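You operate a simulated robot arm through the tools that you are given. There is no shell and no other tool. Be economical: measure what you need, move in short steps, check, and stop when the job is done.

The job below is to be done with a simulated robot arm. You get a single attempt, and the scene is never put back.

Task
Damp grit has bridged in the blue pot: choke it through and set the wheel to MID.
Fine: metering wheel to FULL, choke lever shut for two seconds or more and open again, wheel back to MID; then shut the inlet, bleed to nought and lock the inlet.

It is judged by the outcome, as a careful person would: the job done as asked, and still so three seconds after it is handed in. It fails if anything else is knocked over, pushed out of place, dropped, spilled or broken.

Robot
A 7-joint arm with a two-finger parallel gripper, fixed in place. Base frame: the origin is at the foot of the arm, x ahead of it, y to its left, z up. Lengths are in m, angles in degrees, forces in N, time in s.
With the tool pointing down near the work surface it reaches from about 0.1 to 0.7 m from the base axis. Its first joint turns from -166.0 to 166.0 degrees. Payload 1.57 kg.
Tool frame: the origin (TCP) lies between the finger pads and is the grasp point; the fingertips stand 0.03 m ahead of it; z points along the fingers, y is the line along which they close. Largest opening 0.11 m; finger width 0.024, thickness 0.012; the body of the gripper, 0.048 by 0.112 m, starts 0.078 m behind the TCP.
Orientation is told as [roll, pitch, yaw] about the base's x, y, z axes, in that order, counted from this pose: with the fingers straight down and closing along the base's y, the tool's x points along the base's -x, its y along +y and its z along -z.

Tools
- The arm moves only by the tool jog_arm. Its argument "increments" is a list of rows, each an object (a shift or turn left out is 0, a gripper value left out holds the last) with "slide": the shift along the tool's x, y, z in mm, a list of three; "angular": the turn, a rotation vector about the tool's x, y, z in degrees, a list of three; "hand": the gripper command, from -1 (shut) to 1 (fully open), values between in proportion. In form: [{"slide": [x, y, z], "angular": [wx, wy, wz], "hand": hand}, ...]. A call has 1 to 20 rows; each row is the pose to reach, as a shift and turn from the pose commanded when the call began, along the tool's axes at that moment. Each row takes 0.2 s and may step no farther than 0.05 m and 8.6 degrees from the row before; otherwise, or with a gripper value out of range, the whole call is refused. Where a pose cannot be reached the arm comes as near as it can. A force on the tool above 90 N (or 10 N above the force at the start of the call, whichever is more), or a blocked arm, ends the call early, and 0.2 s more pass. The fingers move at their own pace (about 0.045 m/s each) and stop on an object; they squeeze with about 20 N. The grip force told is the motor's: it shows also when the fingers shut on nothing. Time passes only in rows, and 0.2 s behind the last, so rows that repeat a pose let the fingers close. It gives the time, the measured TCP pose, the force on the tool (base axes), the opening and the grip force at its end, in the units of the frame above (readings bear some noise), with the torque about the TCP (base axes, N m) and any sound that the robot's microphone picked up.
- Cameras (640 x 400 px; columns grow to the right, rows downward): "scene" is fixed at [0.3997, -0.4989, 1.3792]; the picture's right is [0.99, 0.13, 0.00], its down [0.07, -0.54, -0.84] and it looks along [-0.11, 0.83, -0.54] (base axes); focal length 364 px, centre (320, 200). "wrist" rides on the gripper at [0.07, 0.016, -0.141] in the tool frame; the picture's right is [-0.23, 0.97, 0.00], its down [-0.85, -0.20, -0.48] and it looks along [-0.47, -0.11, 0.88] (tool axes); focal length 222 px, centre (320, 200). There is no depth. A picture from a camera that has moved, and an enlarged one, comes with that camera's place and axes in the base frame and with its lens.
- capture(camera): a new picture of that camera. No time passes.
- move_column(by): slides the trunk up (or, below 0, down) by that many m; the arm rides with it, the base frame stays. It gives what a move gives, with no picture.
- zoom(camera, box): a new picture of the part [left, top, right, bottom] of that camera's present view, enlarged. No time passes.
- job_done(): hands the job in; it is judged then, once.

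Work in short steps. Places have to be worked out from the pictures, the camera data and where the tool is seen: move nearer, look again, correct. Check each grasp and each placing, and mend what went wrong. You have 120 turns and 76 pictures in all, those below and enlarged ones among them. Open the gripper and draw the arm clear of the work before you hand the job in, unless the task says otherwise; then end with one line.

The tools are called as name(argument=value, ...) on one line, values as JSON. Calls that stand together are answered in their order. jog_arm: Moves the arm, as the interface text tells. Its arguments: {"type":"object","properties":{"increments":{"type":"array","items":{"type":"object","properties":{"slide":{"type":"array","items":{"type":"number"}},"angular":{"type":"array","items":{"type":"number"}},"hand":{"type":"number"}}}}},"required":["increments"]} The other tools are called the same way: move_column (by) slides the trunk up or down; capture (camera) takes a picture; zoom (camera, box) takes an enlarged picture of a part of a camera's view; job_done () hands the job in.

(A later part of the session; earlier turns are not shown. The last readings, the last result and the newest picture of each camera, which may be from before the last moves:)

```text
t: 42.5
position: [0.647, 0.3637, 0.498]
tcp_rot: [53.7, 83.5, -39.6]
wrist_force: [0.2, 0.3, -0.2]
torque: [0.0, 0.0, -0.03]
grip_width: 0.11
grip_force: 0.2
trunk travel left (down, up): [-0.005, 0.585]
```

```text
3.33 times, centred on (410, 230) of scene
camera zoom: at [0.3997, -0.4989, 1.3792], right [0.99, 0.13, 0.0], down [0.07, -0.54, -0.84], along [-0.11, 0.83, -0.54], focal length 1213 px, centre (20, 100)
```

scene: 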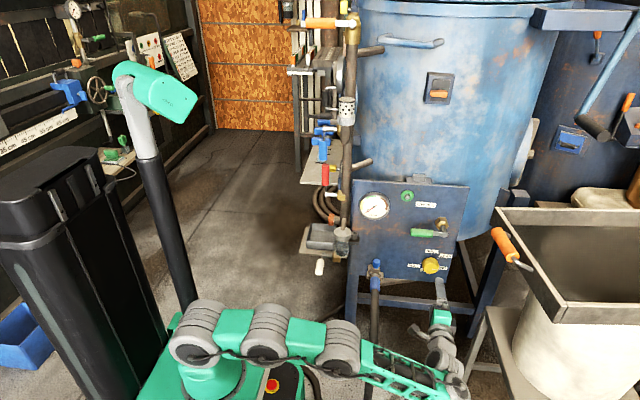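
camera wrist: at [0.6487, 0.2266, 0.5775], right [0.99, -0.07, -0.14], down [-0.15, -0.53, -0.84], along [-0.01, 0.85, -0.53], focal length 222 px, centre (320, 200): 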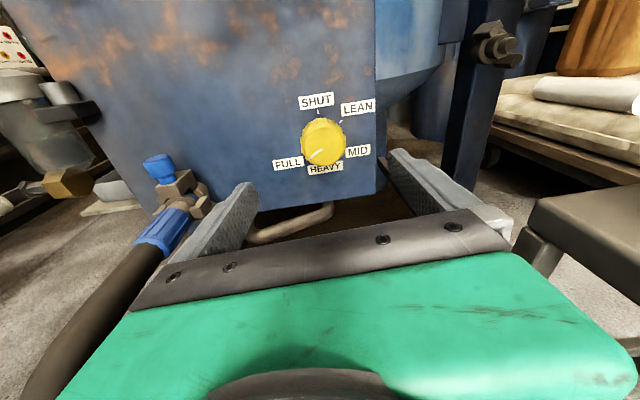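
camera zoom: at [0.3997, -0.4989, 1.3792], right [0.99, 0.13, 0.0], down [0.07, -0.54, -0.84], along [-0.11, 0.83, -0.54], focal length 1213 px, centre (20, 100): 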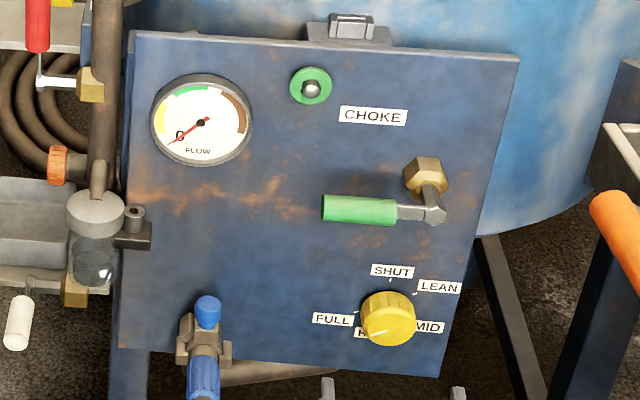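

FULL confirmed in both views. Now move up in front of the choke handle (≈(0.60,0.475,0.65)), rolling back so that the fingers close vertically.

jog_arm(increments=[{"slide": [40, -8, -4], "angular": [0, 0, -8]}, {"slide": [80, -16, -8], "angular": [0, 0, -16]}, {"slide": [120, -24, -11], "angular": [0, 0, -24]}, {"slide": [160, -31, -14], "angular": [0, 0, -32]}, {"slide": [160, -31, -14], "angular": [0, 0, -40]}, {"slide": [160, -31, -14], "angular": [0, 0, -48]}, {"slide": [160, -31, -14], "angular": [0, 0, -56]}, {"slide": [160, -31, -14], "angular": [0, 0, -64]}, {"slide": [160, -31, -14], "angular": [0, 0, -72]}, {"slide": [160, -31, -14], "angular": [0, 0, -80]}, {"slide": [160, -31, -14], "angular": [0, 0, -84]}])

capture(camera="wrist")

```text
t: 44.9
position: [0.6013, 0.3634, 0.6573]
tcp_rot: [86.1, 0.7, -3.7]
wrist_force: [0.9, -0.1, -0.5]
torque: [-0.02, -0.01, 0.0]
grip_width: 0.1097
grip_force: 0.0
trunk travel left (down, up): [-0.005, 0.585]
```

```text
36 pictures are left
camera wrist: at [0.5238, 0.2274, 0.6829], right [0.24, 0.05, 0.97], down [0.82, -0.54, -0.18], along [0.52, 0.84, -0.17], focal length 222 px, centre (320, 200)
```

wrist: 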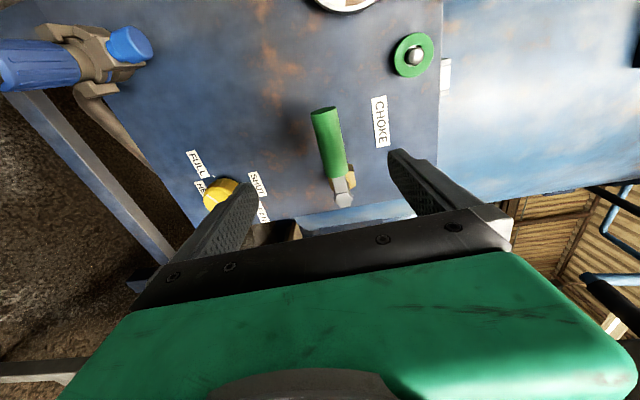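

Choke handle triangulates to y≈0.45, z≈0.666, x 0.566–0.64, pivot x≈0.672. Advance and grip the handle.

jog_arm(increments=[{"slide": [2, 15, 40]}, {"slide": [4, 15, 75]}, {"slide": [4, 15, 88]}, {"slide": [4, 15, 88], "hand": -1}, {"slide": [4, 15, 88], "hand": -1}, {"slide": [4, 15, 88], "hand": -1}, {"slide": [4, 15, 88], "hand": -1}, {"slide": [4, 15, 88], "hand": -1}, {"slide": [4, 15, 88], "hand": -1}])

capture(camera="wrist")

```text
t: 46.9
position: [0.6058, 0.4521, 0.6663]
tcp_rot: [86.1, 0.8, -3.7]
wrist_force: [-0.1, -0.3, -0.8]
torque: [-0.05, -0.08, 0.11]
grip_width: 0.026
grip_force: 24.2
trunk travel left (down, up): [-0.005, 0.585]
```

```text
35 pictures are left
camera wrist: at [0.5269, 0.3168, 0.6914], right [0.24, 0.05, 0.97], down [0.82, -0.54, -0.18], along [0.52, 0.84, -0.17], focal length 222 px, centre (320, 200)
```

wrist: 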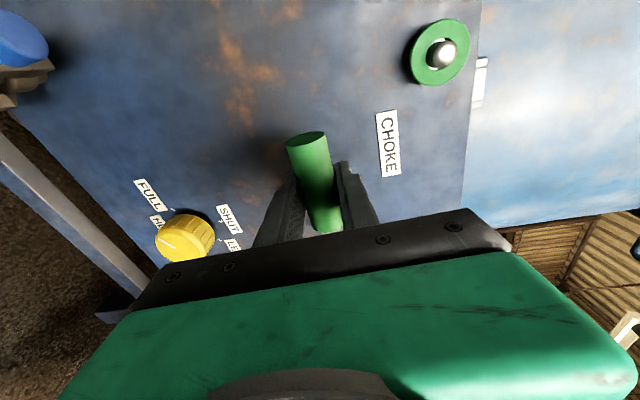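

Clean grip with no preload. Test 8° upward (clockwise) about the pivot and read the force.

jog_arm(increments=[{"slide": [-0.2, 4.7, 0], "angular": [0, 0, 4]}, {"slide": [-0.7, 9.3, 0], "angular": [0, 0, 8]}])

```text
t: 47.5
position: [0.6057, 0.4526, 0.6753]
tcp_rot: [86.2, 8.7, -4.4]
wrist_force: [8.2, 2.9, 4.5]
torque: [-0.07, -0.41, 0.36]
grip_width: 0.0257
grip_force: 37.0
trunk travel left (down, up): [-0.005, 0.585]
```

Resistance is small, so the lever moves upward. Continue 40° more.

jog_arm(increments=[{"slide": [-0.7, 9.3, 0], "angular": [0, 0, 8]}, {"slide": [-2.6, 18.5, 0], "angular": [0, 0, 16]}, {"slide": [-5.8, 27.3, 0], "angular": [0, 0, 24]}, {"slide": [-10.2, 35.5, 0], "angular": [0, 0, 32]}, {"slide": [-15.7, 43.1, 0], "angular": [0, 0, 40]}])

zoom(camera="scene", box=[340, 170, 480, 290])

```text
t: 48.7
position: [0.6292, 0.4535, 0.7145]
tcp_rot: [84.1, 48.9, -8.2]
wrist_force: [-11.3, -14.0, -6.2]
torque: [-0.37, 0.78, 0.04]
grip_width: 0.0254
grip_force: 36.7
trunk travel left (down, up): [-0.005, 0.585]
```

```text
3.33 times, centred on (410, 230) of scene
camera zoom: at [0.3997, -0.4989, 1.3792], right [0.99, 0.13, 0.0], down [0.07, -0.54, -0.84], along [-0.11, 0.83, -0.54], focal length 1213 px, centre (20, 100)
```

zoom: 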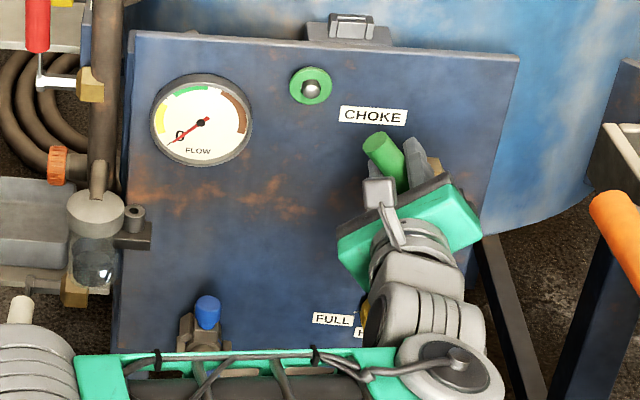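

The handle follows. Finish the remaining ~42°, and hold there for over two seconds.

jog_arm(increments=[{"slide": [-0.7, 9.3, 0], "angular": [0, 0, 8]}, {"slide": [-2.6, 18.5, 0], "angular": [0, 0, 16]}, {"slide": [-5.8, 27.3, 0], "angular": [0, 0, 24]}, {"slide": [-10.2, 35.5, 0], "angular": [0, 0, 32]}, {"slide": [-15.7, 43.1, 0], "angular": [0, 0, 40]}, {"slide": [-16.5, 44, 0], "angular": [0, 0, 42]}])

zoom(camera="scene", box=[340, 170, 480, 290])

```text
t: 50.2
position: [0.6422, 0.4474, 0.7284]
tcp_rot: [9.0, 86.7, -85.1]
wrist_force: [18.7, 69.2, 5.9]
torque: [0.18, -1.38, 0.14]
grip_width: 0.0378
grip_force: 43.7
out of reach, approached as far as the arm can: row 4, 5, 6
trunk travel left (down, up): [-0.005, 0.585]
stopped in row 6: the force on the tool passed its limit at 107 N (the readings are from after the stop); the commanded pose is now the measured one
```

```text
3.33 times, centred on (410, 230) of scene
camera zoom: at [0.3997, -0.4989, 1.3792], right [0.99, 0.13, 0.0], down [0.07, -0.54, -0.84], along [-0.11, 0.83, -0.54], focal length 1213 px, centre (20, 100)
```

zoom: 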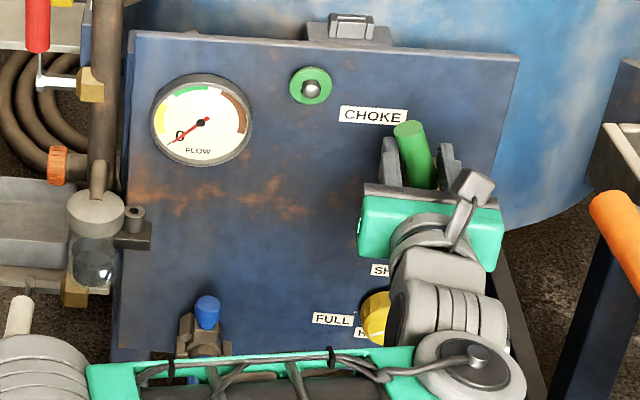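

The roll joint ran out at ~85°, handle is at ~70°. Open, back off, unroll, and then push the last part with closed fingers from the left.

jog_arm(increments=[{"hand": 1}, {"hand": 1}, {"hand": 1}, {"hand": 1}, {"hand": 1}, {"slide": [0, 0, -40]}, {"slide": [0, 0, -80]}, {"slide": [0, 0, -100]}])

jog_arm(increments=[{"angular": [0, 0, -8], "hand": -1}, {"angular": [0, 0, -16]}, {"angular": [0, 0, -24]}, {"angular": [0, 0, -32]}, {"angular": [0, 0, -40]}, {"angular": [0, 0, -48]}, {"angular": [0, 0, -56]}, {"angular": [0, 0, -64]}, {"angular": [0, 0, -72]}, {"angular": [0, 0, -80]}, {"angular": [0, 0, -86]}])

capture(camera="wrist")

zoom(camera="scene", box=[340, 170, 480, 290])

```text
t: 52.0
position: [0.6357, 0.3388, 0.7335]
tcp_rot: [5.6, 86.9, -88.6]
wrist_force: [0.5, 0.0, -1.0]
torque: [0.01, -0.06, -0.01]
grip_width: 0.1099
grip_force: 0.0
trunk travel left (down, up): [-0.005, 0.585]
```

```text
t: 54.4
position: [0.6369, 0.3393, 0.7339]
tcp_rot: [87.0, 3.5, -4.5]
wrist_force: [-0.7, 0.7, -0.1]
torque: [-0.03, 0.01, -0.01]
grip_width: 0.0
grip_force: 19.7
trunk travel left (down, up): [-0.005, 0.585]
```

```text
32 pictures are left
camera wrist: at [0.5582, 0.2048, 0.7615], right [0.29, 0.03, 0.96], down [0.8, -0.55, -0.23], along [0.52, 0.83, -0.19], focal length 222 px, centre (320, 200)
```

wrist: 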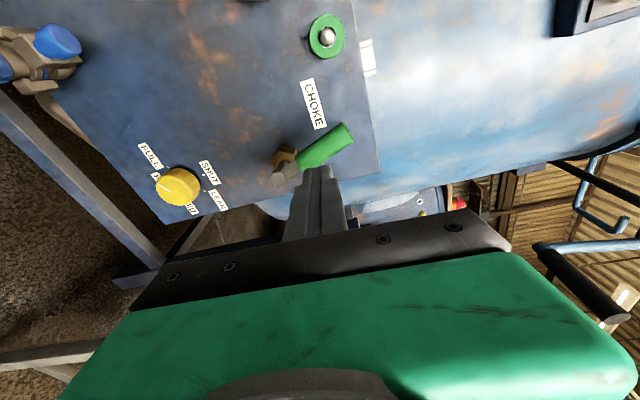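

```text
3.33 times, centred on (410, 230) of scene
camera zoom: at [0.3997, -0.4989, 1.3792], right [0.99, 0.13, 0.0], down [0.07, -0.54, -0.84], along [-0.11, 0.83, -0.54], focal length 1213 px, centre (20, 100)
```

zoom: 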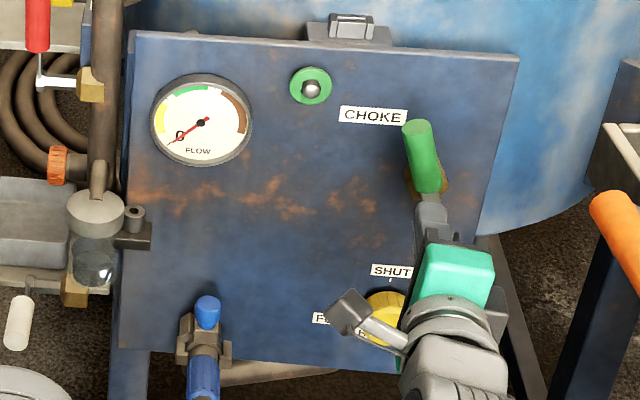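

Handle ~70° up. Go left of it, advance, and push +x to bring it to vertical.

jog_arm(increments=[{"slide": [30, 6, 0]}, {"slide": [60, 12, 10]}, {"slide": [60, 12, 50]}, {"slide": [60, 12, 90]}, {"slide": [60, 12, 113]}, {"slide": [40, 12, 113]}, {"slide": [25, 12, 113]}, {"slide": [15, 12, 113]}, {"slide": [8, 12, 113]}, {"slide": [3, 12, 113]}])

zoom(camera="scene", box=[340, 170, 480, 290])

```text
t: 56.6
position: [0.6426, 0.4537, 0.7394]
tcp_rot: [86.9, 3.7, -4.5]
wrist_force: [0.8, 0.4, -0.8]
torque: [0.0, 0.01, -0.02]
grip_width: 0.0
grip_force: 20.3
trunk travel left (down, up): [-0.005, 0.585]
```

```text
3.33 times, centred on (410, 230) of scene
camera zoom: at [0.3997, -0.4989, 1.3792], right [0.99, 0.13, 0.0], down [0.07, -0.54, -0.84], along [-0.11, 0.83, -0.54], focal length 1213 px, centre (20, 100)
```

zoom: 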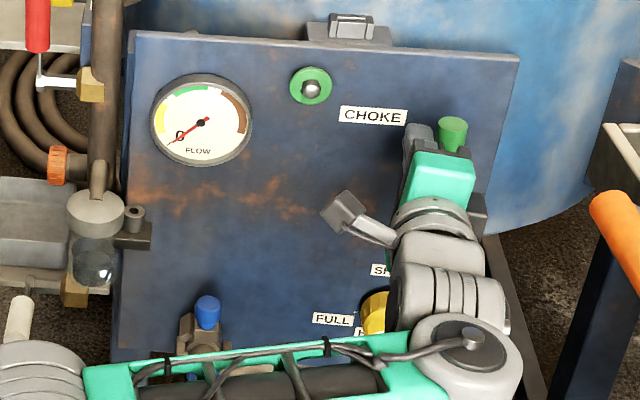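

Nearly vertical with no resistance. Push a bit further to feel for the stop.

jog_arm(increments=[{"slide": [-3, 0, 0]}, {"slide": [-6, 0, 0]}, {"slide": [-9, 0, 0]}])

zoom(camera="scene", box=[340, 170, 480, 290])

```text
t: 57.4
position: [0.6451, 0.454, 0.739]
tcp_rot: [86.8, 3.7, -3.6]
wrist_force: [-50.1, -17.2, -10.7]
torque: [-0.13, -0.03, -0.24]
grip_width: 0.0
grip_force: 20.2
trunk travel left (down, up): [-0.005, 0.585]
```

```text
3.33 times, centred on (410, 230) of scene
camera zoom: at [0.3997, -0.4989, 1.3792], right [0.99, 0.13, 0.0], down [0.07, -0.54, -0.84], along [-0.11, 0.83, -0.54], focal length 1213 px, centre (20, 100)
```

zoom: 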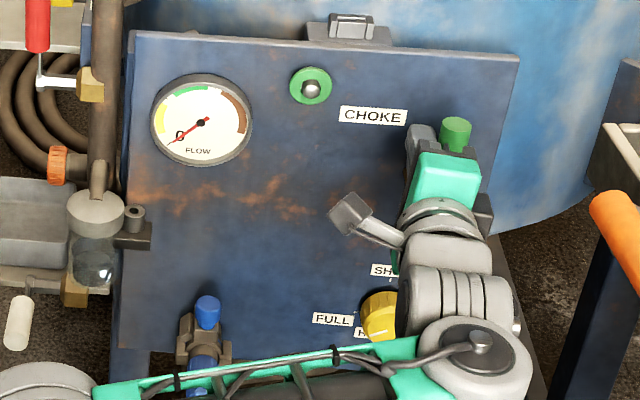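

Hard stop reached: choke is shut. Ease off and wait ~3 s.

jog_arm(increments=[{"slide": [6, 0, 0]}, {"slide": [6, 0, 0]}, {"slide": [6, 0, 0]}, {"slide": [6, 0, 0]}, {"slide": [6, 0, 0]}, {"slide": [6, 0, 0]}, {"slide": [6, 0, 0]}, {"slide": [6, 0, 0]}, {"slide": [6, 0, 0]}, {"slide": [6, 0, 0]}, {"slide": [6, 0, 0]}, {"slide": [6, 0, 0]}, {"slide": [6, 0, 0]}, {"slide": [6, 0, 0]}, {"slide": [6, 0, 0]}, {"slide": [6, 0, 0]}])

```text
t: 60.8
position: [0.6451, 0.455, 0.739]
tcp_rot: [86.9, 3.6, -4.3]
wrist_force: [-22.5, -7.8, -14.9]
torque: [0.12, 0.07, -0.16]
grip_width: 0.0001
grip_force: 19.7
trunk travel left (down, up): [-0.005, 0.585]
```

Shut for over 3 s. Now go to the right side of the handle to push it back to open.

jog_arm(increments=[{"slide": [8, 0, 0]}, {"slide": [8, 0, -40]}, {"slide": [8, 0, -80]}, {"slide": [-30, 0, -100]}, {"slide": [-80, 0, -100]}])

capture(camera="wrist")

```text
t: 62.0
position: [0.6761, 0.3479, 0.7379]
tcp_rot: [86.9, 3.6, -4.5]
wrist_force: [0.1, 0.1, 0.1]
torque: [-0.01, -0.01, 0.02]
grip_width: 0.0001
grip_force: 20.6
out of reach, approached as far as the arm can: row 5
trunk travel left (down, up): [-0.005, 0.585]
```

```text
28 pictures are left
camera wrist: at [0.5971, 0.2125, 0.7654], right [0.29, 0.03, 0.96], down [0.8, -0.55, -0.23], along [0.52, 0.83, -0.19], focal length 222 px, centre (320, 200)
```

wrist: 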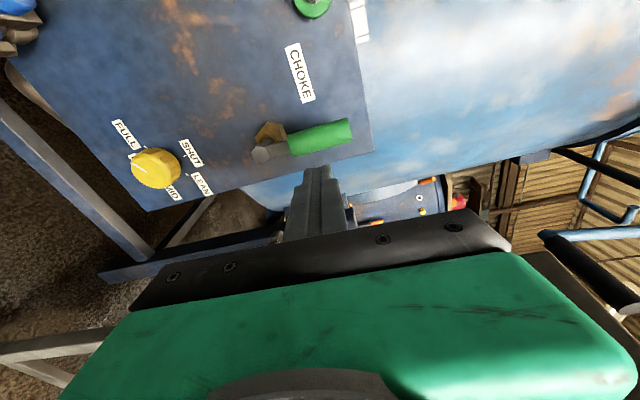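

Reach limit again; the shoulder is too low for this height. Raise the trunk 0.15 and come back down with the arm.

move_column(by=0.15)

jog_arm(increments=[{"slide": [0, -40, 0]}, {"slide": [0, -80, 0]}, {"slide": [0, -120, 0]}, {"slide": [-10, -150, 0]}, {"slide": [-45, -150, 0]}])

```text
t: 63.8
position: [0.6764, 0.3483, 0.887]
tcp_rot: [86.8, 3.7, -4.6]
wrist_force: [-0.4, 0.6, -1.0]
torque: [0.02, -0.01, -0.01]
grip_width: 0.0001
grip_force: 20.1
trunk travel left (down, up): [-0.155, 0.435]
```

```text
t: 65.0
position: [0.6939, 0.3386, 0.733]
tcp_rot: [86.8, 3.8, -4.6]
wrist_force: [-0.5, 0.7, -0.3]
torque: [0.01, 0.01, -0.02]
grip_width: 0.0001
grip_force: 19.6
out of reach, approached as far as the arm can: row 2, 3, 4, 5
trunk travel left (down, up): [-0.155, 0.435]
```

Yawing the tool ~20° outward extends reach. Turn about the vertical and step right of the handle.

jog_arm(increments=[{"angular": [0, -5, 0]}, {"angular": [0, -10, 0]}, {"angular": [0, -15, 0]}, {"angular": [0, -20, 0]}])

jog_arm(increments=[{"slide": [-24, 7, 20]}, {"slide": [-30, 7, 25]}])

capture(camera="wrist")

```text
t: 66.0
position: [0.7631, 0.3453, 0.6561]
tcp_rot: [86.8, 2.5, -21.0]
wrist_force: [-0.5, -0.4, 4.1]
torque: [-0.4, 0.12, 0.03]
grip_width: 0.0001
grip_force: 19.8
out of reach, approached as far as the arm can: row 1, 2, 3, 4
trunk travel left (down, up): [-0.155, 0.435]
```

```text
t: 66.5
position: [0.7801, 0.3526, 0.6625]
tcp_rot: [86.7, 2.8, -21.1]
wrist_force: [-0.9, 0.2, -0.6]
torque: [-0.04, 0.05, -0.04]
grip_width: 0.0001
grip_force: 19.8
out of reach, approached as far as the arm can: row 1, 2
trunk travel left (down, up): [-0.155, 0.435]
```

```text
27 pictures are left
camera wrist: at [0.6659, 0.2456, 0.6906], right [0.28, -0.04, 0.96], down [0.61, -0.76, -0.21], along [0.74, 0.65, -0.18], focal length 222 px, centre (320, 200)
```

wrist: 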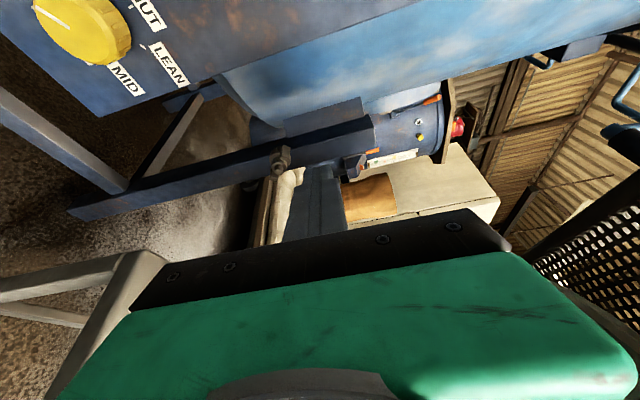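

The commanded pose had accumulated; the arm is now at (0.78,0.353,0.66). Step back toward (0.73,0.35,0.74) in small moves and check.

jog_arm(increments=[{"slide": [15, 25, -10]}, {"slide": [30, 50, -20]}, {"slide": [46, 77, -24]}])

```text
t: 67.3
position: [0.7325, 0.3494, 0.7435]
tcp_rot: [86.5, 3.0, -21.1]
wrist_force: [0.4, 0.6, -1.4]
torque: [0.05, -0.02, 0.03]
grip_width: 0.0001
grip_force: 20.3
trunk travel left (down, up): [-0.155, 0.435]
```

Reached cleanly. Advance to beside the handle at (0.722,0.442,0.74).

jog_arm(increments=[{"slide": [15, 2, 30]}, {"slide": [30, 2, 60]}, {"slide": [43, 2, 83]}])

capture(camera="wrist")

```text
t: 68.2
position: [0.7205, 0.443, 0.7443]
tcp_rot: [86.6, 2.9, -21.0]
wrist_force: [-0.2, 0.2, -0.1]
torque: [-0.03, -0.01, 0.01]
grip_width: 0.0
grip_force: 19.8
trunk travel left (down, up): [-0.155, 0.435]
```

```text
26 pictures are left
camera wrist: at [0.6057, 0.336, 0.7708], right [0.28, -0.05, 0.96], down [0.61, -0.76, -0.21], along [0.74, 0.65, -0.18], focal length 222 px, centre (320, 200)
```

wrist: 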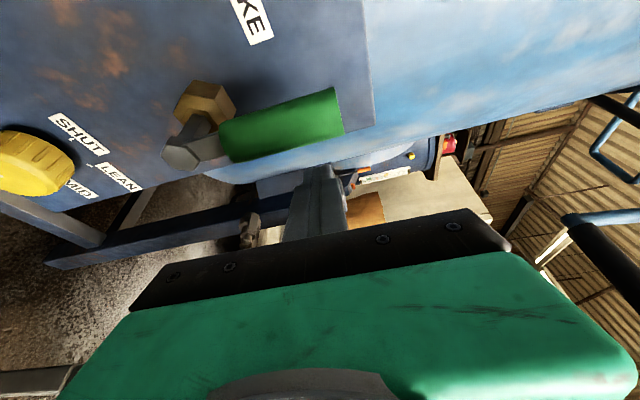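

Fingers are just right of the handle. Push it left and down along its arc back to the horizontal.

jog_arm(increments=[{"slide": [21, -6, -8]}, {"slide": [39.5, -3, -15]}, {"slide": [58, -5, -22]}, {"slide": [75, -11, -29]}, {"slide": [90, -22, -35]}, {"slide": [102, -36, -40]}, {"slide": [110, -53, -43]}])

capture(camera="wrist")

zoom(camera="scene", box=[340, 170, 480, 290])

```text
t: 69.8
position: [0.6016, 0.4393, 0.699]
tcp_rot: [86.6, 2.9, -21.0]
wrist_force: [-0.9, 0.6, 0.1]
torque: [-0.02, 0.01, 0.02]
grip_width: 0.0003
grip_force: 20.0
trunk travel left (down, up): [-0.155, 0.435]
```

```text
25 pictures are left
camera wrist: at [0.4877, 0.3324, 0.7254], right [0.28, -0.04, 0.96], down [0.61, -0.76, -0.21], along [0.74, 0.65, -0.18], focal length 222 px, centre (320, 200)
```

wrist: 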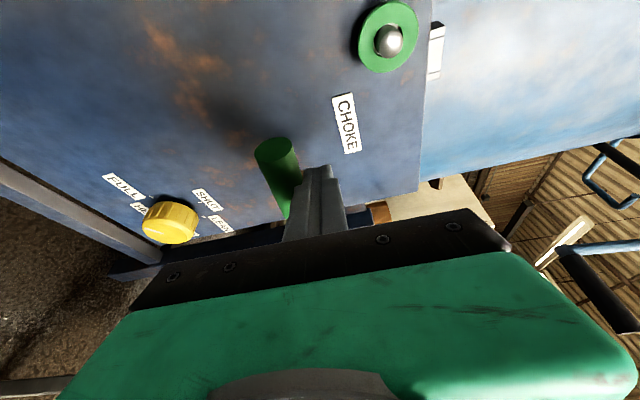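

```text
3.33 times, centred on (410, 230) of scene
camera zoom: at [0.3997, -0.4989, 1.3792], right [0.99, 0.13, 0.0], down [0.07, -0.54, -0.84], along [-0.11, 0.83, -0.54], focal length 1213 px, centre (20, 100)
```

zoom: 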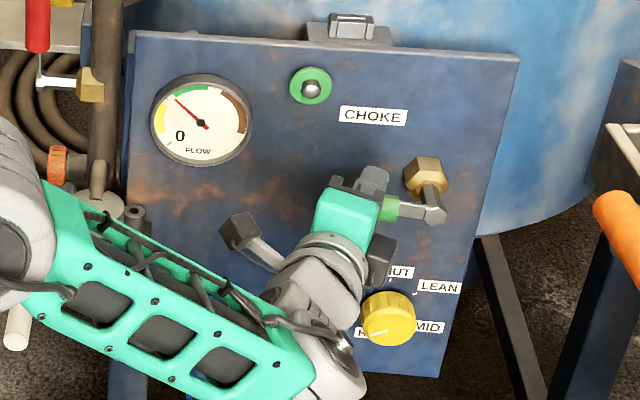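

The flow gauge came alive — the bridge cleared. Push the last few mm down to the open stop.

jog_arm(increments=[{"slide": [0, -4, 0]}, {"slide": [0, -8, 0]}, {"slide": [0, -11, 0]}, {"slide": [0, -13, 0]}])

```text
t: 70.8
position: [0.5998, 0.4392, 0.6902]
tcp_rot: [86.9, 2.5, -21.0]
wrist_force: [4.6, 6.3, 12.3]
torque: [0.44, -0.35, 0.0]
grip_width: 0.0
grip_force: 19.6
trunk travel left (down, up): [-0.155, 0.435]
```

Stop felt at the original height: choke open. Lift off, retreat, un-yaw, and lower the trunk for the wheel.

jog_arm(increments=[{"slide": [0, 20, 0]}, {"slide": [0, 20, -40]}, {"slide": [0, 20, -80]}, {"slide": [0, 20, -100], "angular": [0, 6, 0]}, {"slide": [0, 20, -100], "angular": [0, 12, 0]}, {"slide": [0, 20, -100], "angular": [0, 18, 0]}])

move_column(by=-0.15)

capture(camera="scene")

```text
t: 72.2
position: [0.5678, 0.3466, 0.7148]
tcp_rot: [87.6, 3.7, -4.1]
wrist_force: [0.2, 0.8, -0.2]
torque: [0.01, 0.0, 0.01]
grip_width: 0.0001
grip_force: 20.1
trunk travel left (down, up): [-0.155, 0.435]
```

```text
t: 73.9
position: [0.5676, 0.3487, 0.565]
tcp_rot: [87.6, 3.7, -4.4]
wrist_force: [-0.3, -0.1, -0.4]
torque: [0.03, 0.02, -0.02]
grip_width: 0.0
grip_force: 19.8
trunk travel left (down, up): [-0.005, 0.585]
```

```text
23 pictures are left
```

scene: 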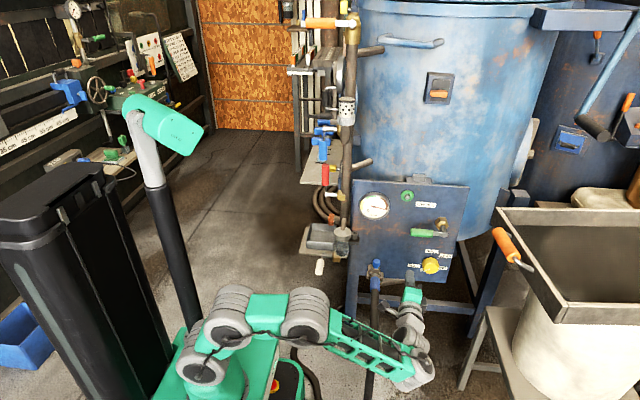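

Move in front of the wheel with fingers open and roll to +60°.

jog_arm(increments=[{"slide": [-20, -26, 0], "angular": [0, 0, 8], "hand": 1}, {"slide": [-40, -52, 0], "angular": [0, 0, 16]}, {"slide": [-60, -79, 10], "angular": [0, 0, 24]}, {"slide": [-73, -79, 20], "angular": [0, 0, 32]}, {"slide": [-73, -79, 30], "angular": [0, 0, 40]}, {"slide": [-73, -79, 39], "angular": [0, 0, 48]}, {"slide": [-73, -79, 39], "angular": [0, 0, 56]}])

capture(camera="wrist")

```text
t: 75.5
position: [0.6382, 0.3765, 0.4786]
tcp_rot: [85.3, 59.8, -8.3]
wrist_force: [-0.5, 0.8, -0.4]
torque: [0.0, -0.04, 0.01]
grip_width: 0.1098
grip_force: 0.1
trunk travel left (down, up): [-0.005, 0.585]
```

```text
22 pictures are left
camera wrist: at [0.6064, 0.2407, 0.5529], right [0.95, -0.06, 0.29], down [0.22, -0.53, -0.82], along [0.2, 0.85, -0.49], focal length 222 px, centre (320, 200)
```

wrist: 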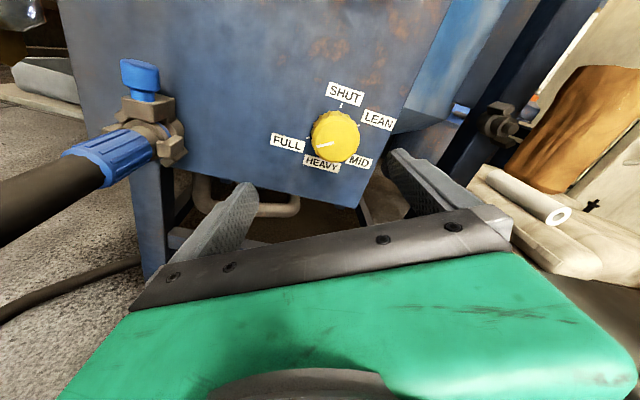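

Advance onto the wheel at (0.657,0.484,0.491) and grip.

jog_arm(increments=[{"slide": [5, 10, 40]}, {"slide": [9, 18, 75]}, {"slide": [9, 18, 95]}, {"slide": [9, 18, 108]}, {"slide": [9, 18, 108], "hand": -1}, {"slide": [9, 18, 108], "hand": -1}, {"slide": [9, 18, 108], "hand": -1}, {"slide": [9, 18, 108], "hand": -1}, {"slide": [9, 18, 108], "hand": -1}, {"slide": [9, 18, 108], "hand": -1}])

```text
t: 77.7
position: [0.6563, 0.4859, 0.4922]
tcp_rot: [85.5, 59.5, -8.4]
wrist_force: [20.1, 9.2, 8.2]
torque: [-0.63, -0.04, 0.36]
grip_width: 0.0538
grip_force: 39.5
trunk travel left (down, up): [-0.005, 0.585]
```

Gripped. Recentre slightly and turn 120° counter-clockwise.

jog_arm(increments=[{"slide": [0, 3, 0]}, {"slide": [0, 3, 0], "angular": [0, 0, -8]}, {"slide": [0, 3, 0], "angular": [0, 0, -16]}, {"slide": [0, 3, 0], "angular": [0, 0, -24]}, {"slide": [0, 3, 0], "angular": [0, 0, -32]}, {"slide": [0, 3, 0], "angular": [0, 0, -40]}, {"slide": [0, 3, 0], "angular": [0, 0, -48]}, {"slide": [0, 3, 0], "angular": [0, 0, -56]}, {"slide": [0, 3, 0], "angular": [0, 0, -64]}, {"slide": [0, 3, 0], "angular": [0, 0, -72]}, {"slide": [0, 3, 0], "angular": [0, 0, -80]}, {"slide": [0, 3, 0], "angular": [0, 0, -88]}, {"slide": [0, 3, 0], "angular": [0, 0, -96]}, {"slide": [0, 3, 0], "angular": [0, 0, -104]}, {"slide": [0, 3, 0], "angular": [0, 0, -112]}, {"slide": [0, 3, 0], "angular": [0, 0, -120]}])

zoom(camera="scene", box=[408, 242, 452, 282])

```text
t: 81.1
position: [0.6597, 0.4857, 0.4918]
tcp_rot: [85.0, -60.3, 0.0]
wrist_force: [-13.2, 5.4, -20.3]
torque: [0.99, 0.02, 0.69]
grip_width: 0.0552
grip_force: 45.4
trunk travel left (down, up): [-0.005, 0.585]
```

```text
10.00 times, centred on (430, 262) of scene
camera zoom: at [0.3997, -0.4989, 1.3792], right [0.99, 0.13, 0.0], down [0.07, -0.54, -0.84], along [-0.11, 0.83, -0.54], focal length 3640 px, centre (-780, -420)
```

zoom: 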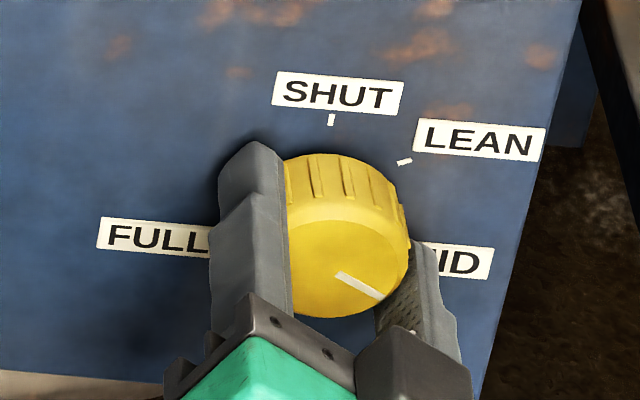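

Pointer computes to ≈117–120°, MID. Release and back off, then verify.

jog_arm(increments=[{"hand": 1}, {"hand": 1}, {"hand": 1}, {"hand": 1}, {"slide": [0, 0, -40]}, {"slide": [0, 0, -80]}, {"slide": [0, 0, -120]}])

zoom(camera="scene", box=[340, 170, 480, 290])

zoom(camera="wrist", box=[240, 60, 440, 210])

```text
t: 82.7
position: [0.6511, 0.3642, 0.4961]
tcp_rot: [85.2, -60.2, -0.1]
wrist_force: [-0.6, 0.0, -0.1]
torque: [-0.01, -0.02, 0.0]
grip_width: 0.1098
grip_force: 0.1
trunk travel left (down, up): [-0.005, 0.585]
```

```text
3.33 times, centred on (410, 230) of scene
camera zoom: at [0.3997, -0.4989, 1.3792], right [0.99, 0.13, 0.0], down [0.07, -0.54, -0.84], along [-0.11, 0.83, -0.54], focal length 1213 px, centre (20, 100)
```

zoom: 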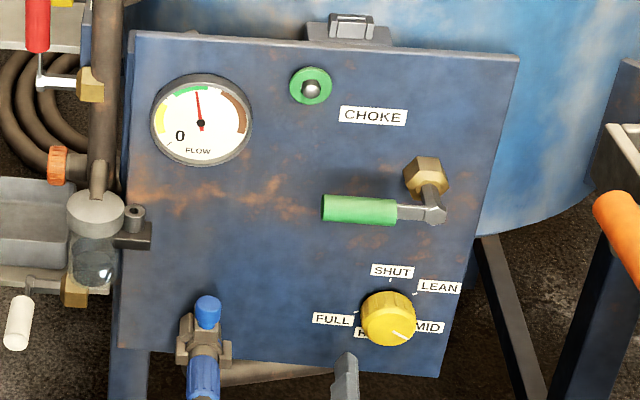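

```text
2.67 times, centred on (340, 135) of wrist
camera zoom: at [0.5933, 0.2234, 0.4487], right [-0.73, 0.08, 0.68], down [0.56, -0.49, 0.66], along [0.39, 0.87, 0.31], focal length 592 px, centre (267, 373)
```

zoom: 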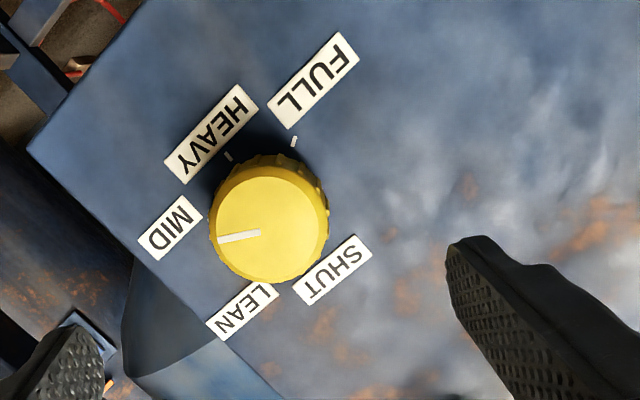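

Wheel at MID and flow gauge in the green. Now go for the inlet: unroll, retreat and raise the trunk, then shift left to view the pipe valves.

jog_arm(increments=[{"slide": [0, 0, -20], "angular": [0, 0, 8]}, {"slide": [0, 0, -40], "angular": [0, 0, 16]}, {"slide": [0, 0, -60], "angular": [0, 0, 24]}, {"slide": [0, 0, -80], "angular": [0, 0, 32]}, {"slide": [0, 0, -80], "angular": [0, 0, 40]}, {"slide": [0, 0, -80], "angular": [0, 0, 48]}, {"slide": [0, 0, -80], "angular": [0, 0, 56]}, {"slide": [0, 0, -80], "angular": [0, 0, 60]}])

move_column(by=0.2)

jog_arm(increments=[{"slide": [40, 20, 0], "angular": [0, -4, 0]}, {"slide": [80, 40, 0], "angular": [0, -8, 0]}, {"slide": [120, 60, 0], "angular": [0, -12, 0]}, {"slide": [160, 80, 0], "angular": [0, -16, 0]}, {"slide": [200, 100, 0], "angular": [0, -20, 0]}, {"slide": [240, 120, 0], "angular": [0, -22, 0]}])

capture(camera="wrist")

```text
t: 84.5
position: [0.646, 0.315, 0.5043]
tcp_rot: [86.7, -0.1, -5.7]
wrist_force: [-0.5, -0.2, -0.2]
torque: [0.08, -0.02, 0.0]
grip_width: 0.1101
grip_force: 0.0
out of reach, approached as far as the arm can: row 2, 3, 4, 5, 6, 7, 8
trunk travel left (down, up): [-0.005, 0.585]
```

```text
t: 86.7
position: [0.645, 0.3171, 0.7056]
tcp_rot: [86.8, -0.3, -5.8]
wrist_force: [-0.8, -0.9, 0.3]
torque: [-0.02, 0.0, 0.03]
grip_width: 0.1101
grip_force: 0.1
trunk travel left (down, up): [-0.205, 0.385]
```

```text
t: 88.1
position: [0.4062, 0.3451, 0.822]
tcp_rot: [87.2, -1.5, -27.8]
wrist_force: [0.8, 0.3, 0.3]
torque: [0.02, -0.03, 0.04]
grip_width: 0.1098
grip_force: 0.1
trunk travel left (down, up): [-0.205, 0.385]
```

```text
18 pictures are left
camera wrist: at [0.2779, 0.2526, 0.8438], right [0.2, -0.05, 0.98], down [0.53, -0.83, -0.15], along [0.82, 0.55, -0.14], focal length 222 px, centre (320, 200)
```

wrist: 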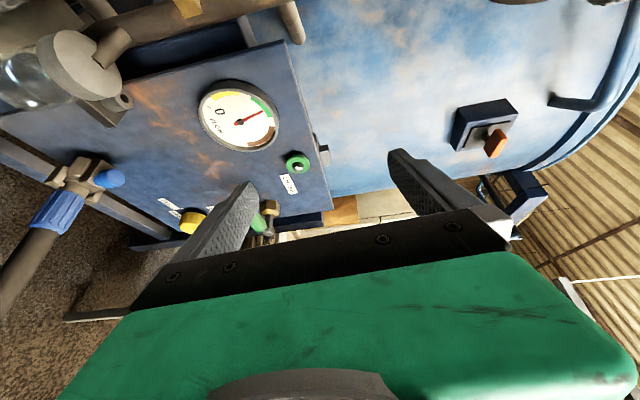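

Move left/back so the wrist camera sees the inlet and exhaust valves from the side.

jog_arm(increments=[{"slide": [35, 8, -23]}, {"slide": [70, 15, -46]}, {"slide": [105, 22, -68]}, {"slide": [140, 30, -90]}])

capture(camera="wrist")

```text
t: 89.1
position: [0.2444, 0.3365, 0.8547]
tcp_rot: [87.0, -1.4, -27.7]
wrist_force: [0.4, -0.4, 0.2]
torque: [0.05, -0.01, 0.03]
grip_width: 0.1101
grip_force: 0.0
trunk travel left (down, up): [-0.205, 0.385]
```

```text
17 pictures are left
camera wrist: at [0.1173, 0.2441, 0.876], right [0.2, -0.05, 0.98], down [0.53, -0.83, -0.15], along [0.82, 0.55, -0.14], focal length 222 px, centre (320, 200)
```

wrist: 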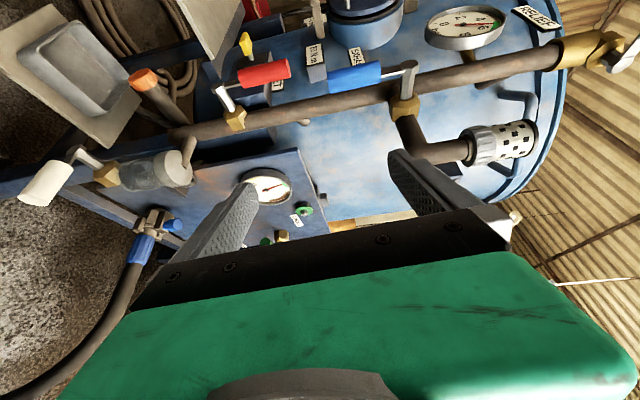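

Great view and reachable. Zoom on the two valves and gauge.

zoom(camera="wrist", box=[200, 0, 420, 150])

zoom(camera="wrist", box=[400, 0, 620, 150])

```text
2.67 times, centred on (310, 75) of wrist
camera zoom: at [0.1173, 0.2441, 0.876], right [0.2, -0.05, 0.98], down [0.53, -0.83, -0.15], along [0.82, 0.55, -0.14], focal length 592 px, centre (347, 533)
```

zoom: 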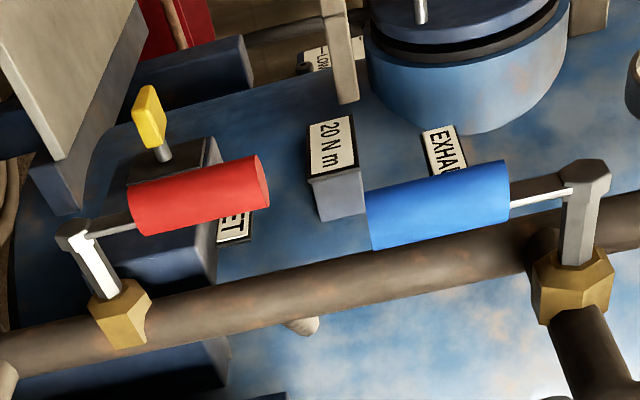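

```text
2.67 times, centred on (510, 75) of wrist
camera zoom: at [0.1173, 0.2441, 0.876], right [0.2, -0.05, 0.98], down [0.53, -0.83, -0.15], along [0.82, 0.55, -0.14], focal length 592 px, centre (-187, 533)
```

zoom: 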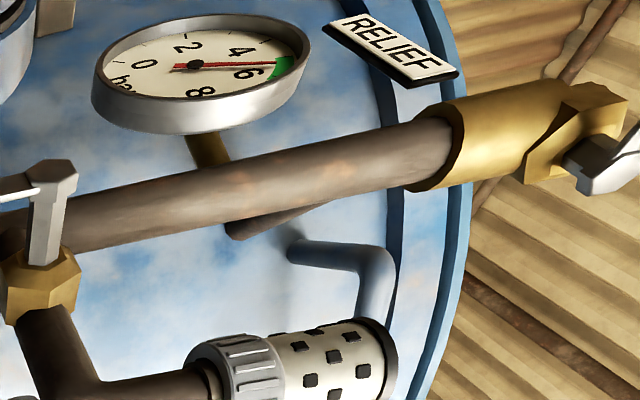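

Clear picture: gauge ≈6 bar; red INLET lever up (open), pivot at (y 0.592, z 0.692), handle x≈0.275; yellow lock knob on the block at (0.284,0.75,0.72), so shut is toward +y. EXHAUST handle down is closed. I'll yaw the tool to point +x and push from the side with closed fingers.

jog_arm(increments=[{"slide": [14, -10, 8], "angular": [0, -7.5, 0], "hand": -1}, {"slide": [28, -20, 16], "angular": [0, -15, 0]}, {"slide": [42, -30, 24], "angular": [0, -22.5, 0]}, {"slide": [56, -40, 32], "angular": [0, -30, 0]}, {"slide": [70, -50, 40], "angular": [0, -37.5, 0]}, {"slide": [86, -61, 51], "angular": [0, -45, 0]}, {"slide": [86, -61, 51], "angular": [0, -52, 0]}])

capture(camera="wrist")

```text
t: 90.0
position: [0.2811, 0.3401, 0.8188]
tcp_rot: [88.1, -2.6, -63.6]
wrist_force: [-0.3, 0.1, -0.7]
torque: [0.0, 0.05, 0.0]
grip_width: 0.0289
grip_force: 0.3
out of reach, approached as far as the arm can: row 1, 4
trunk travel left (down, up): [-0.205, 0.385]
stopped in row 4: the arm was blocked; the commanded pose is now the measured one
```

```text
14 pictures are left
camera wrist: at [0.1233, 0.3403, 0.8364], right [0.11, -0.15, 0.98], down [-0.05, -0.99, -0.14], along [0.99, -0.03, -0.12], focal length 222 px, centre (320, 200)
```

wrist: 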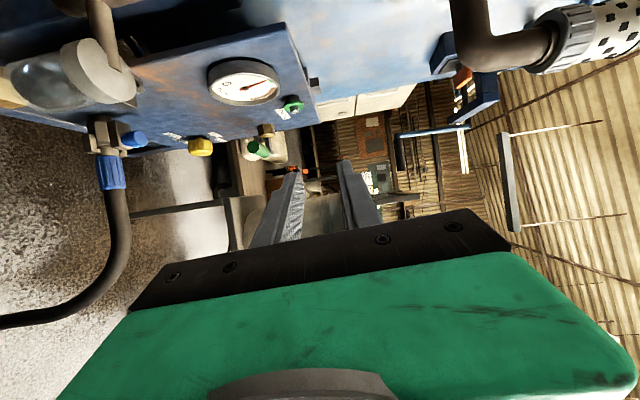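

The arm was blocked; look at the scene to see why.

capture(camera="scene")

```text
13 pictures are left
```

scene: 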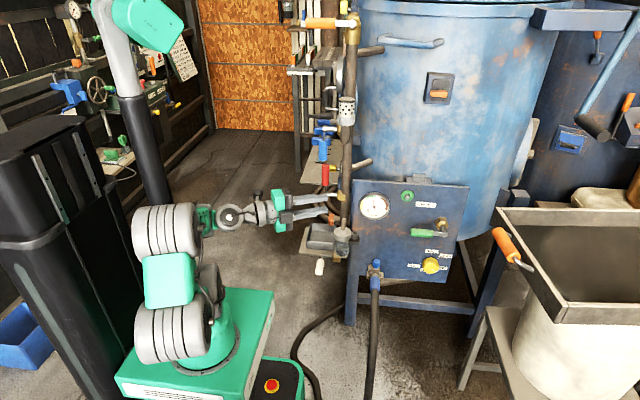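

No external contact visible — likely self-contact in the tuck. The current yaw (−64°) already suits; shift toward the red lever's near side at (0.20,0.50,0.78).

jog_arm(increments=[{"slide": [30, -10, 0], "hand": -1}, {"slide": [65, -20, 0]}, {"slide": [100, -30, 0]}, {"slide": [140, -39, 0]}, {"slide": [179, -39, 0]}])

```text
t: 91.2
position: [0.2354, 0.4718, 0.7831]
tcp_rot: [87.9, -2.8, -64.7]
wrist_force: [-1.0, -0.9, 0.4]
torque: [-0.03, 0.02, 0.01]
grip_width: 0.0
grip_force: 19.8
out of reach, approached as far as the arm can: row 3, 4, 5
trunk travel left (down, up): [-0.205, 0.385]
```

Reduce yaw to about −45°, which should still clear the lever elbow, and check the pose.

jog_arm(increments=[{"slide": [0, 0, 0], "angular": [0, 7, 0]}, {"slide": [0, 0, 0], "angular": [0, 14, 0]}, {"slide": [0, 0, 0], "angular": [0, 20, 0]}])

```text
t: 92.0
position: [0.2181, 0.4796, 0.7849]
tcp_rot: [87.4, -1.6, -43.2]
wrist_force: [0.1, -0.2, -0.3]
torque: [0.01, 0.02, -0.01]
grip_width: 0.0001
grip_force: 20.1
trunk travel left (down, up): [-0.205, 0.385]
```

Pose is clean. Advance beside the red handle, then push it along its arc toward +y and down to shut.

jog_arm(increments=[{"slide": [0, -3, 35]}, {"slide": [0, -5, 68]}, {"slide": [11, -4, 80]}, {"slide": [27, -1, 97]}])

capture(camera="wrist")

```text
t: 93.0
position: [0.2764, 0.5587, 0.778]
tcp_rot: [87.3, -2.2, -44.6]
wrist_force: [7.4, -69.5, -1.7]
torque: [0.04, 0.07, -0.59]
grip_width: 0.0
grip_force: 19.7
trunk travel left (down, up): [-0.205, 0.385]
```

```text
12 pictures are left
camera wrist: at [0.1271, 0.507, 0.7973], right [0.17, -0.1, 0.98], down [0.27, -0.95, -0.14], along [0.95, 0.29, -0.13], focal length 222 px, centre (320, 200)
```

wrist: 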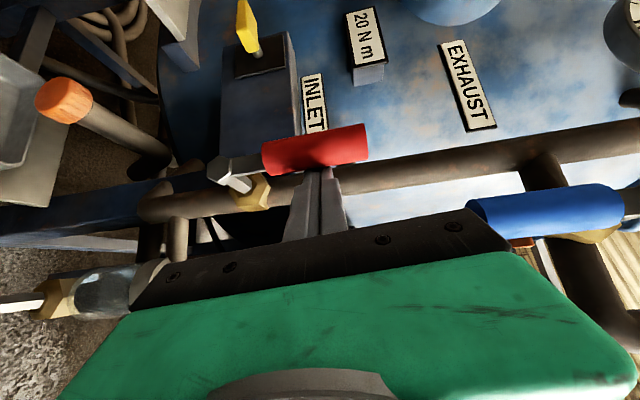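

The lever did not budge at 70 N toward +y (handle still vertical) — likely that is the open stop. I'll go around to the far side and test pushing toward −y gently.

jog_arm(increments=[{"slide": [-15, 0, -15]}, {"slide": [-15, 0, -60]}, {"slide": [0, 0, -75]}, {"slide": [44, 0, -75]}, {"slide": [44, 0, -35]}, {"slide": [44, 0, 10]}, {"slide": [44, 0, 42]}])

capture(camera="wrist")

```text
t: 94.6
position: [0.2586, 0.6304, 0.7751]
tcp_rot: [87.3, -1.9, -43.3]
wrist_force: [-0.1, -0.2, -0.1]
torque: [0.0, 0.0, -0.01]
grip_width: 0.0
grip_force: 19.5
trunk travel left (down, up): [-0.205, 0.385]
```

```text
11 pictures are left
camera wrist: at [0.1119, 0.576, 0.7947], right [0.17, -0.1, 0.98], down [0.29, -0.95, -0.15], along [0.94, 0.31, -0.14], focal length 222 px, centre (320, 200)
```

wrist: 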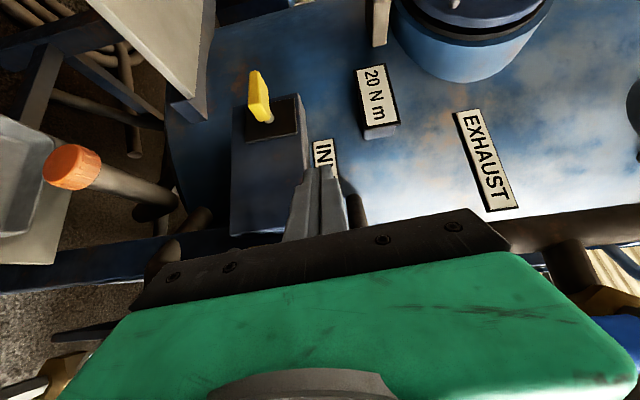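

Now behind the handle. Pull gently −y 34 mm (contact after ~20 mm) and read the force.

jog_arm(increments=[{"slide": [-8, 0, -8]}, {"slide": [-15, 0, -16]}, {"slide": [-23, 1, -25]}])

```text
t: 95.4
position: [0.2596, 0.5956, 0.7775]
tcp_rot: [87.3, -1.7, -43.4]
wrist_force: [-0.3, -0.2, 0.9]
torque: [0.02, -0.02, -0.01]
grip_width: 0.0
grip_force: 21.0
trunk travel left (down, up): [-0.205, 0.385]
```

It moves freely that way. Follow the arc down to horizontal (toward −y), pressing a little at the end.

jog_arm(increments=[{"slide": [-11, 0, -12]}, {"slide": [-26, -5, -27]}, {"slide": [-39, -15, -41]}, {"slide": [-49, -31, -52]}, {"slide": [-56, -50, -60]}, {"slide": [-59, -64, -63]}, {"slide": [-60, -72, -64]}])

zoom(camera="scene", box=[295, 95, 375, 205])

```text
t: 97.0
position: [0.2618, 0.5052, 0.7253]
tcp_rot: [88.8, -1.0, -43.5]
wrist_force: [19.8, 28.1, 59.4]
torque: [-0.43, -0.53, 0.39]
grip_width: 0.0
grip_force: 20.1
trunk travel left (down, up): [-0.205, 0.385]
```

```text
3.64 times, centred on (335, 150) of scene
camera zoom: at [0.3997, -0.4989, 1.3792], right [0.99, 0.13, 0.0], down [0.07, -0.54, -0.84], along [-0.11, 0.83, -0.54], focal length 1324 px, centre (266, 382)
```

zoom: 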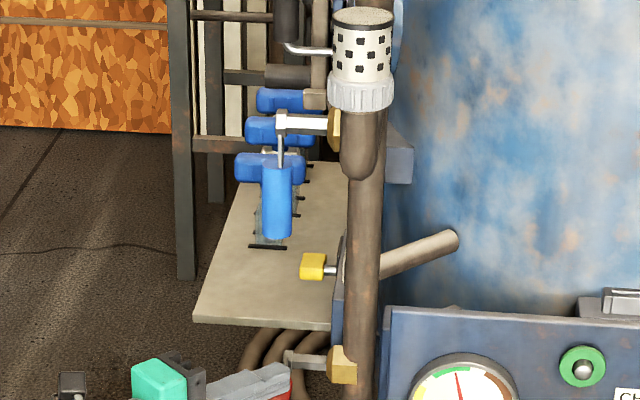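

Inlet is against its shut stop. Now lift away and come around behind (+y side of) the blue exhaust handle at z≈0.885.

jog_arm(increments=[{"slide": [0, 20, -20]}, {"slide": [0, 20, -60]}, {"slide": [22, 50, -70]}, {"slide": [44, 90, -60]}, {"slide": [44, 135, -50]}, {"slide": [44, 177, -46]}, {"slide": [44, 178, -10]}, {"slide": [44, 179, 33]}])

capture(camera="wrist")

```text
t: 98.8
position: [0.2537, 0.5663, 0.8882]
tcp_rot: [87.5, -1.7, -43.3]
wrist_force: [0.5, -0.4, 1.0]
torque: [-0.05, 0.02, 0.0]
grip_width: 0.0
grip_force: 19.9
trunk travel left (down, up): [-0.205, 0.385]
```

```text
9 pictures are left
camera wrist: at [0.1071, 0.5114, 0.9073], right [0.17, -0.1, 0.98], down [0.29, -0.94, -0.15], along [0.94, 0.31, -0.13], focal length 222 px, centre (320, 200)
```

wrist: 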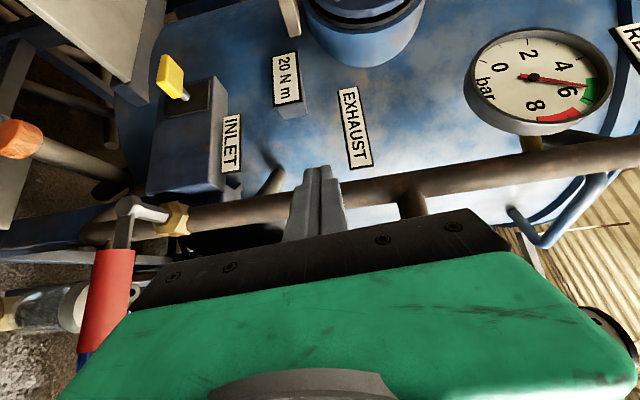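

Inlet lever confirmed shut; gauge still ≈6 bar. Push the exhaust handle gently toward −y and check force.

jog_arm(increments=[{"slide": [0, 0, 10]}, {"slide": [-14, 0, -4]}, {"slide": [-22, 0, -13]}, {"slide": [-30, 0, -22]}])

```text
t: 99.8
position: [0.2596, 0.5288, 0.8887]
tcp_rot: [87.2, -1.7, -43.4]
wrist_force: [-1.4, 0.0, 0.6]
torque: [-0.04, -0.05, -0.01]
grip_width: 0.0002
grip_force: 20.4
trunk travel left (down, up): [-0.205, 0.385]
```

Moves freely. Swing it up along its arc to horizontal (−y), open.

jog_arm(increments=[{"slide": [-15, -5, -16]}, {"slide": [-34, 1, -37]}, {"slide": [-51, 16, -54]}, {"slide": [-63, 40, -67]}, {"slide": [-66, 54, -70]}, {"slide": [-66, 62, -70]}])

capture(camera="wrist")

```text
t: 101.2
position: [0.2616, 0.4353, 0.9457]
tcp_rot: [86.5, -2.1, -43.4]
wrist_force: [-13.5, -19.3, -38.2]
torque: [0.72, -0.11, -0.2]
grip_width: 0.0
grip_force: 19.7
trunk travel left (down, up): [-0.205, 0.385]
```

```text
8 pictures are left
camera wrist: at [0.114, 0.3821, 0.9667], right [0.18, -0.09, 0.98], down [0.29, -0.95, -0.14], along [0.94, 0.31, -0.14], focal length 222 px, centre (320, 200)
```

wrist: 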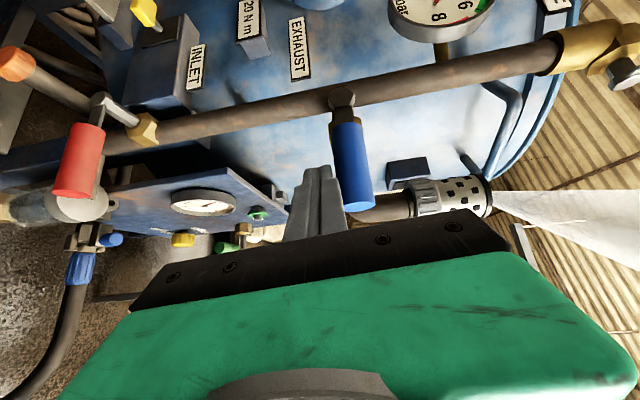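

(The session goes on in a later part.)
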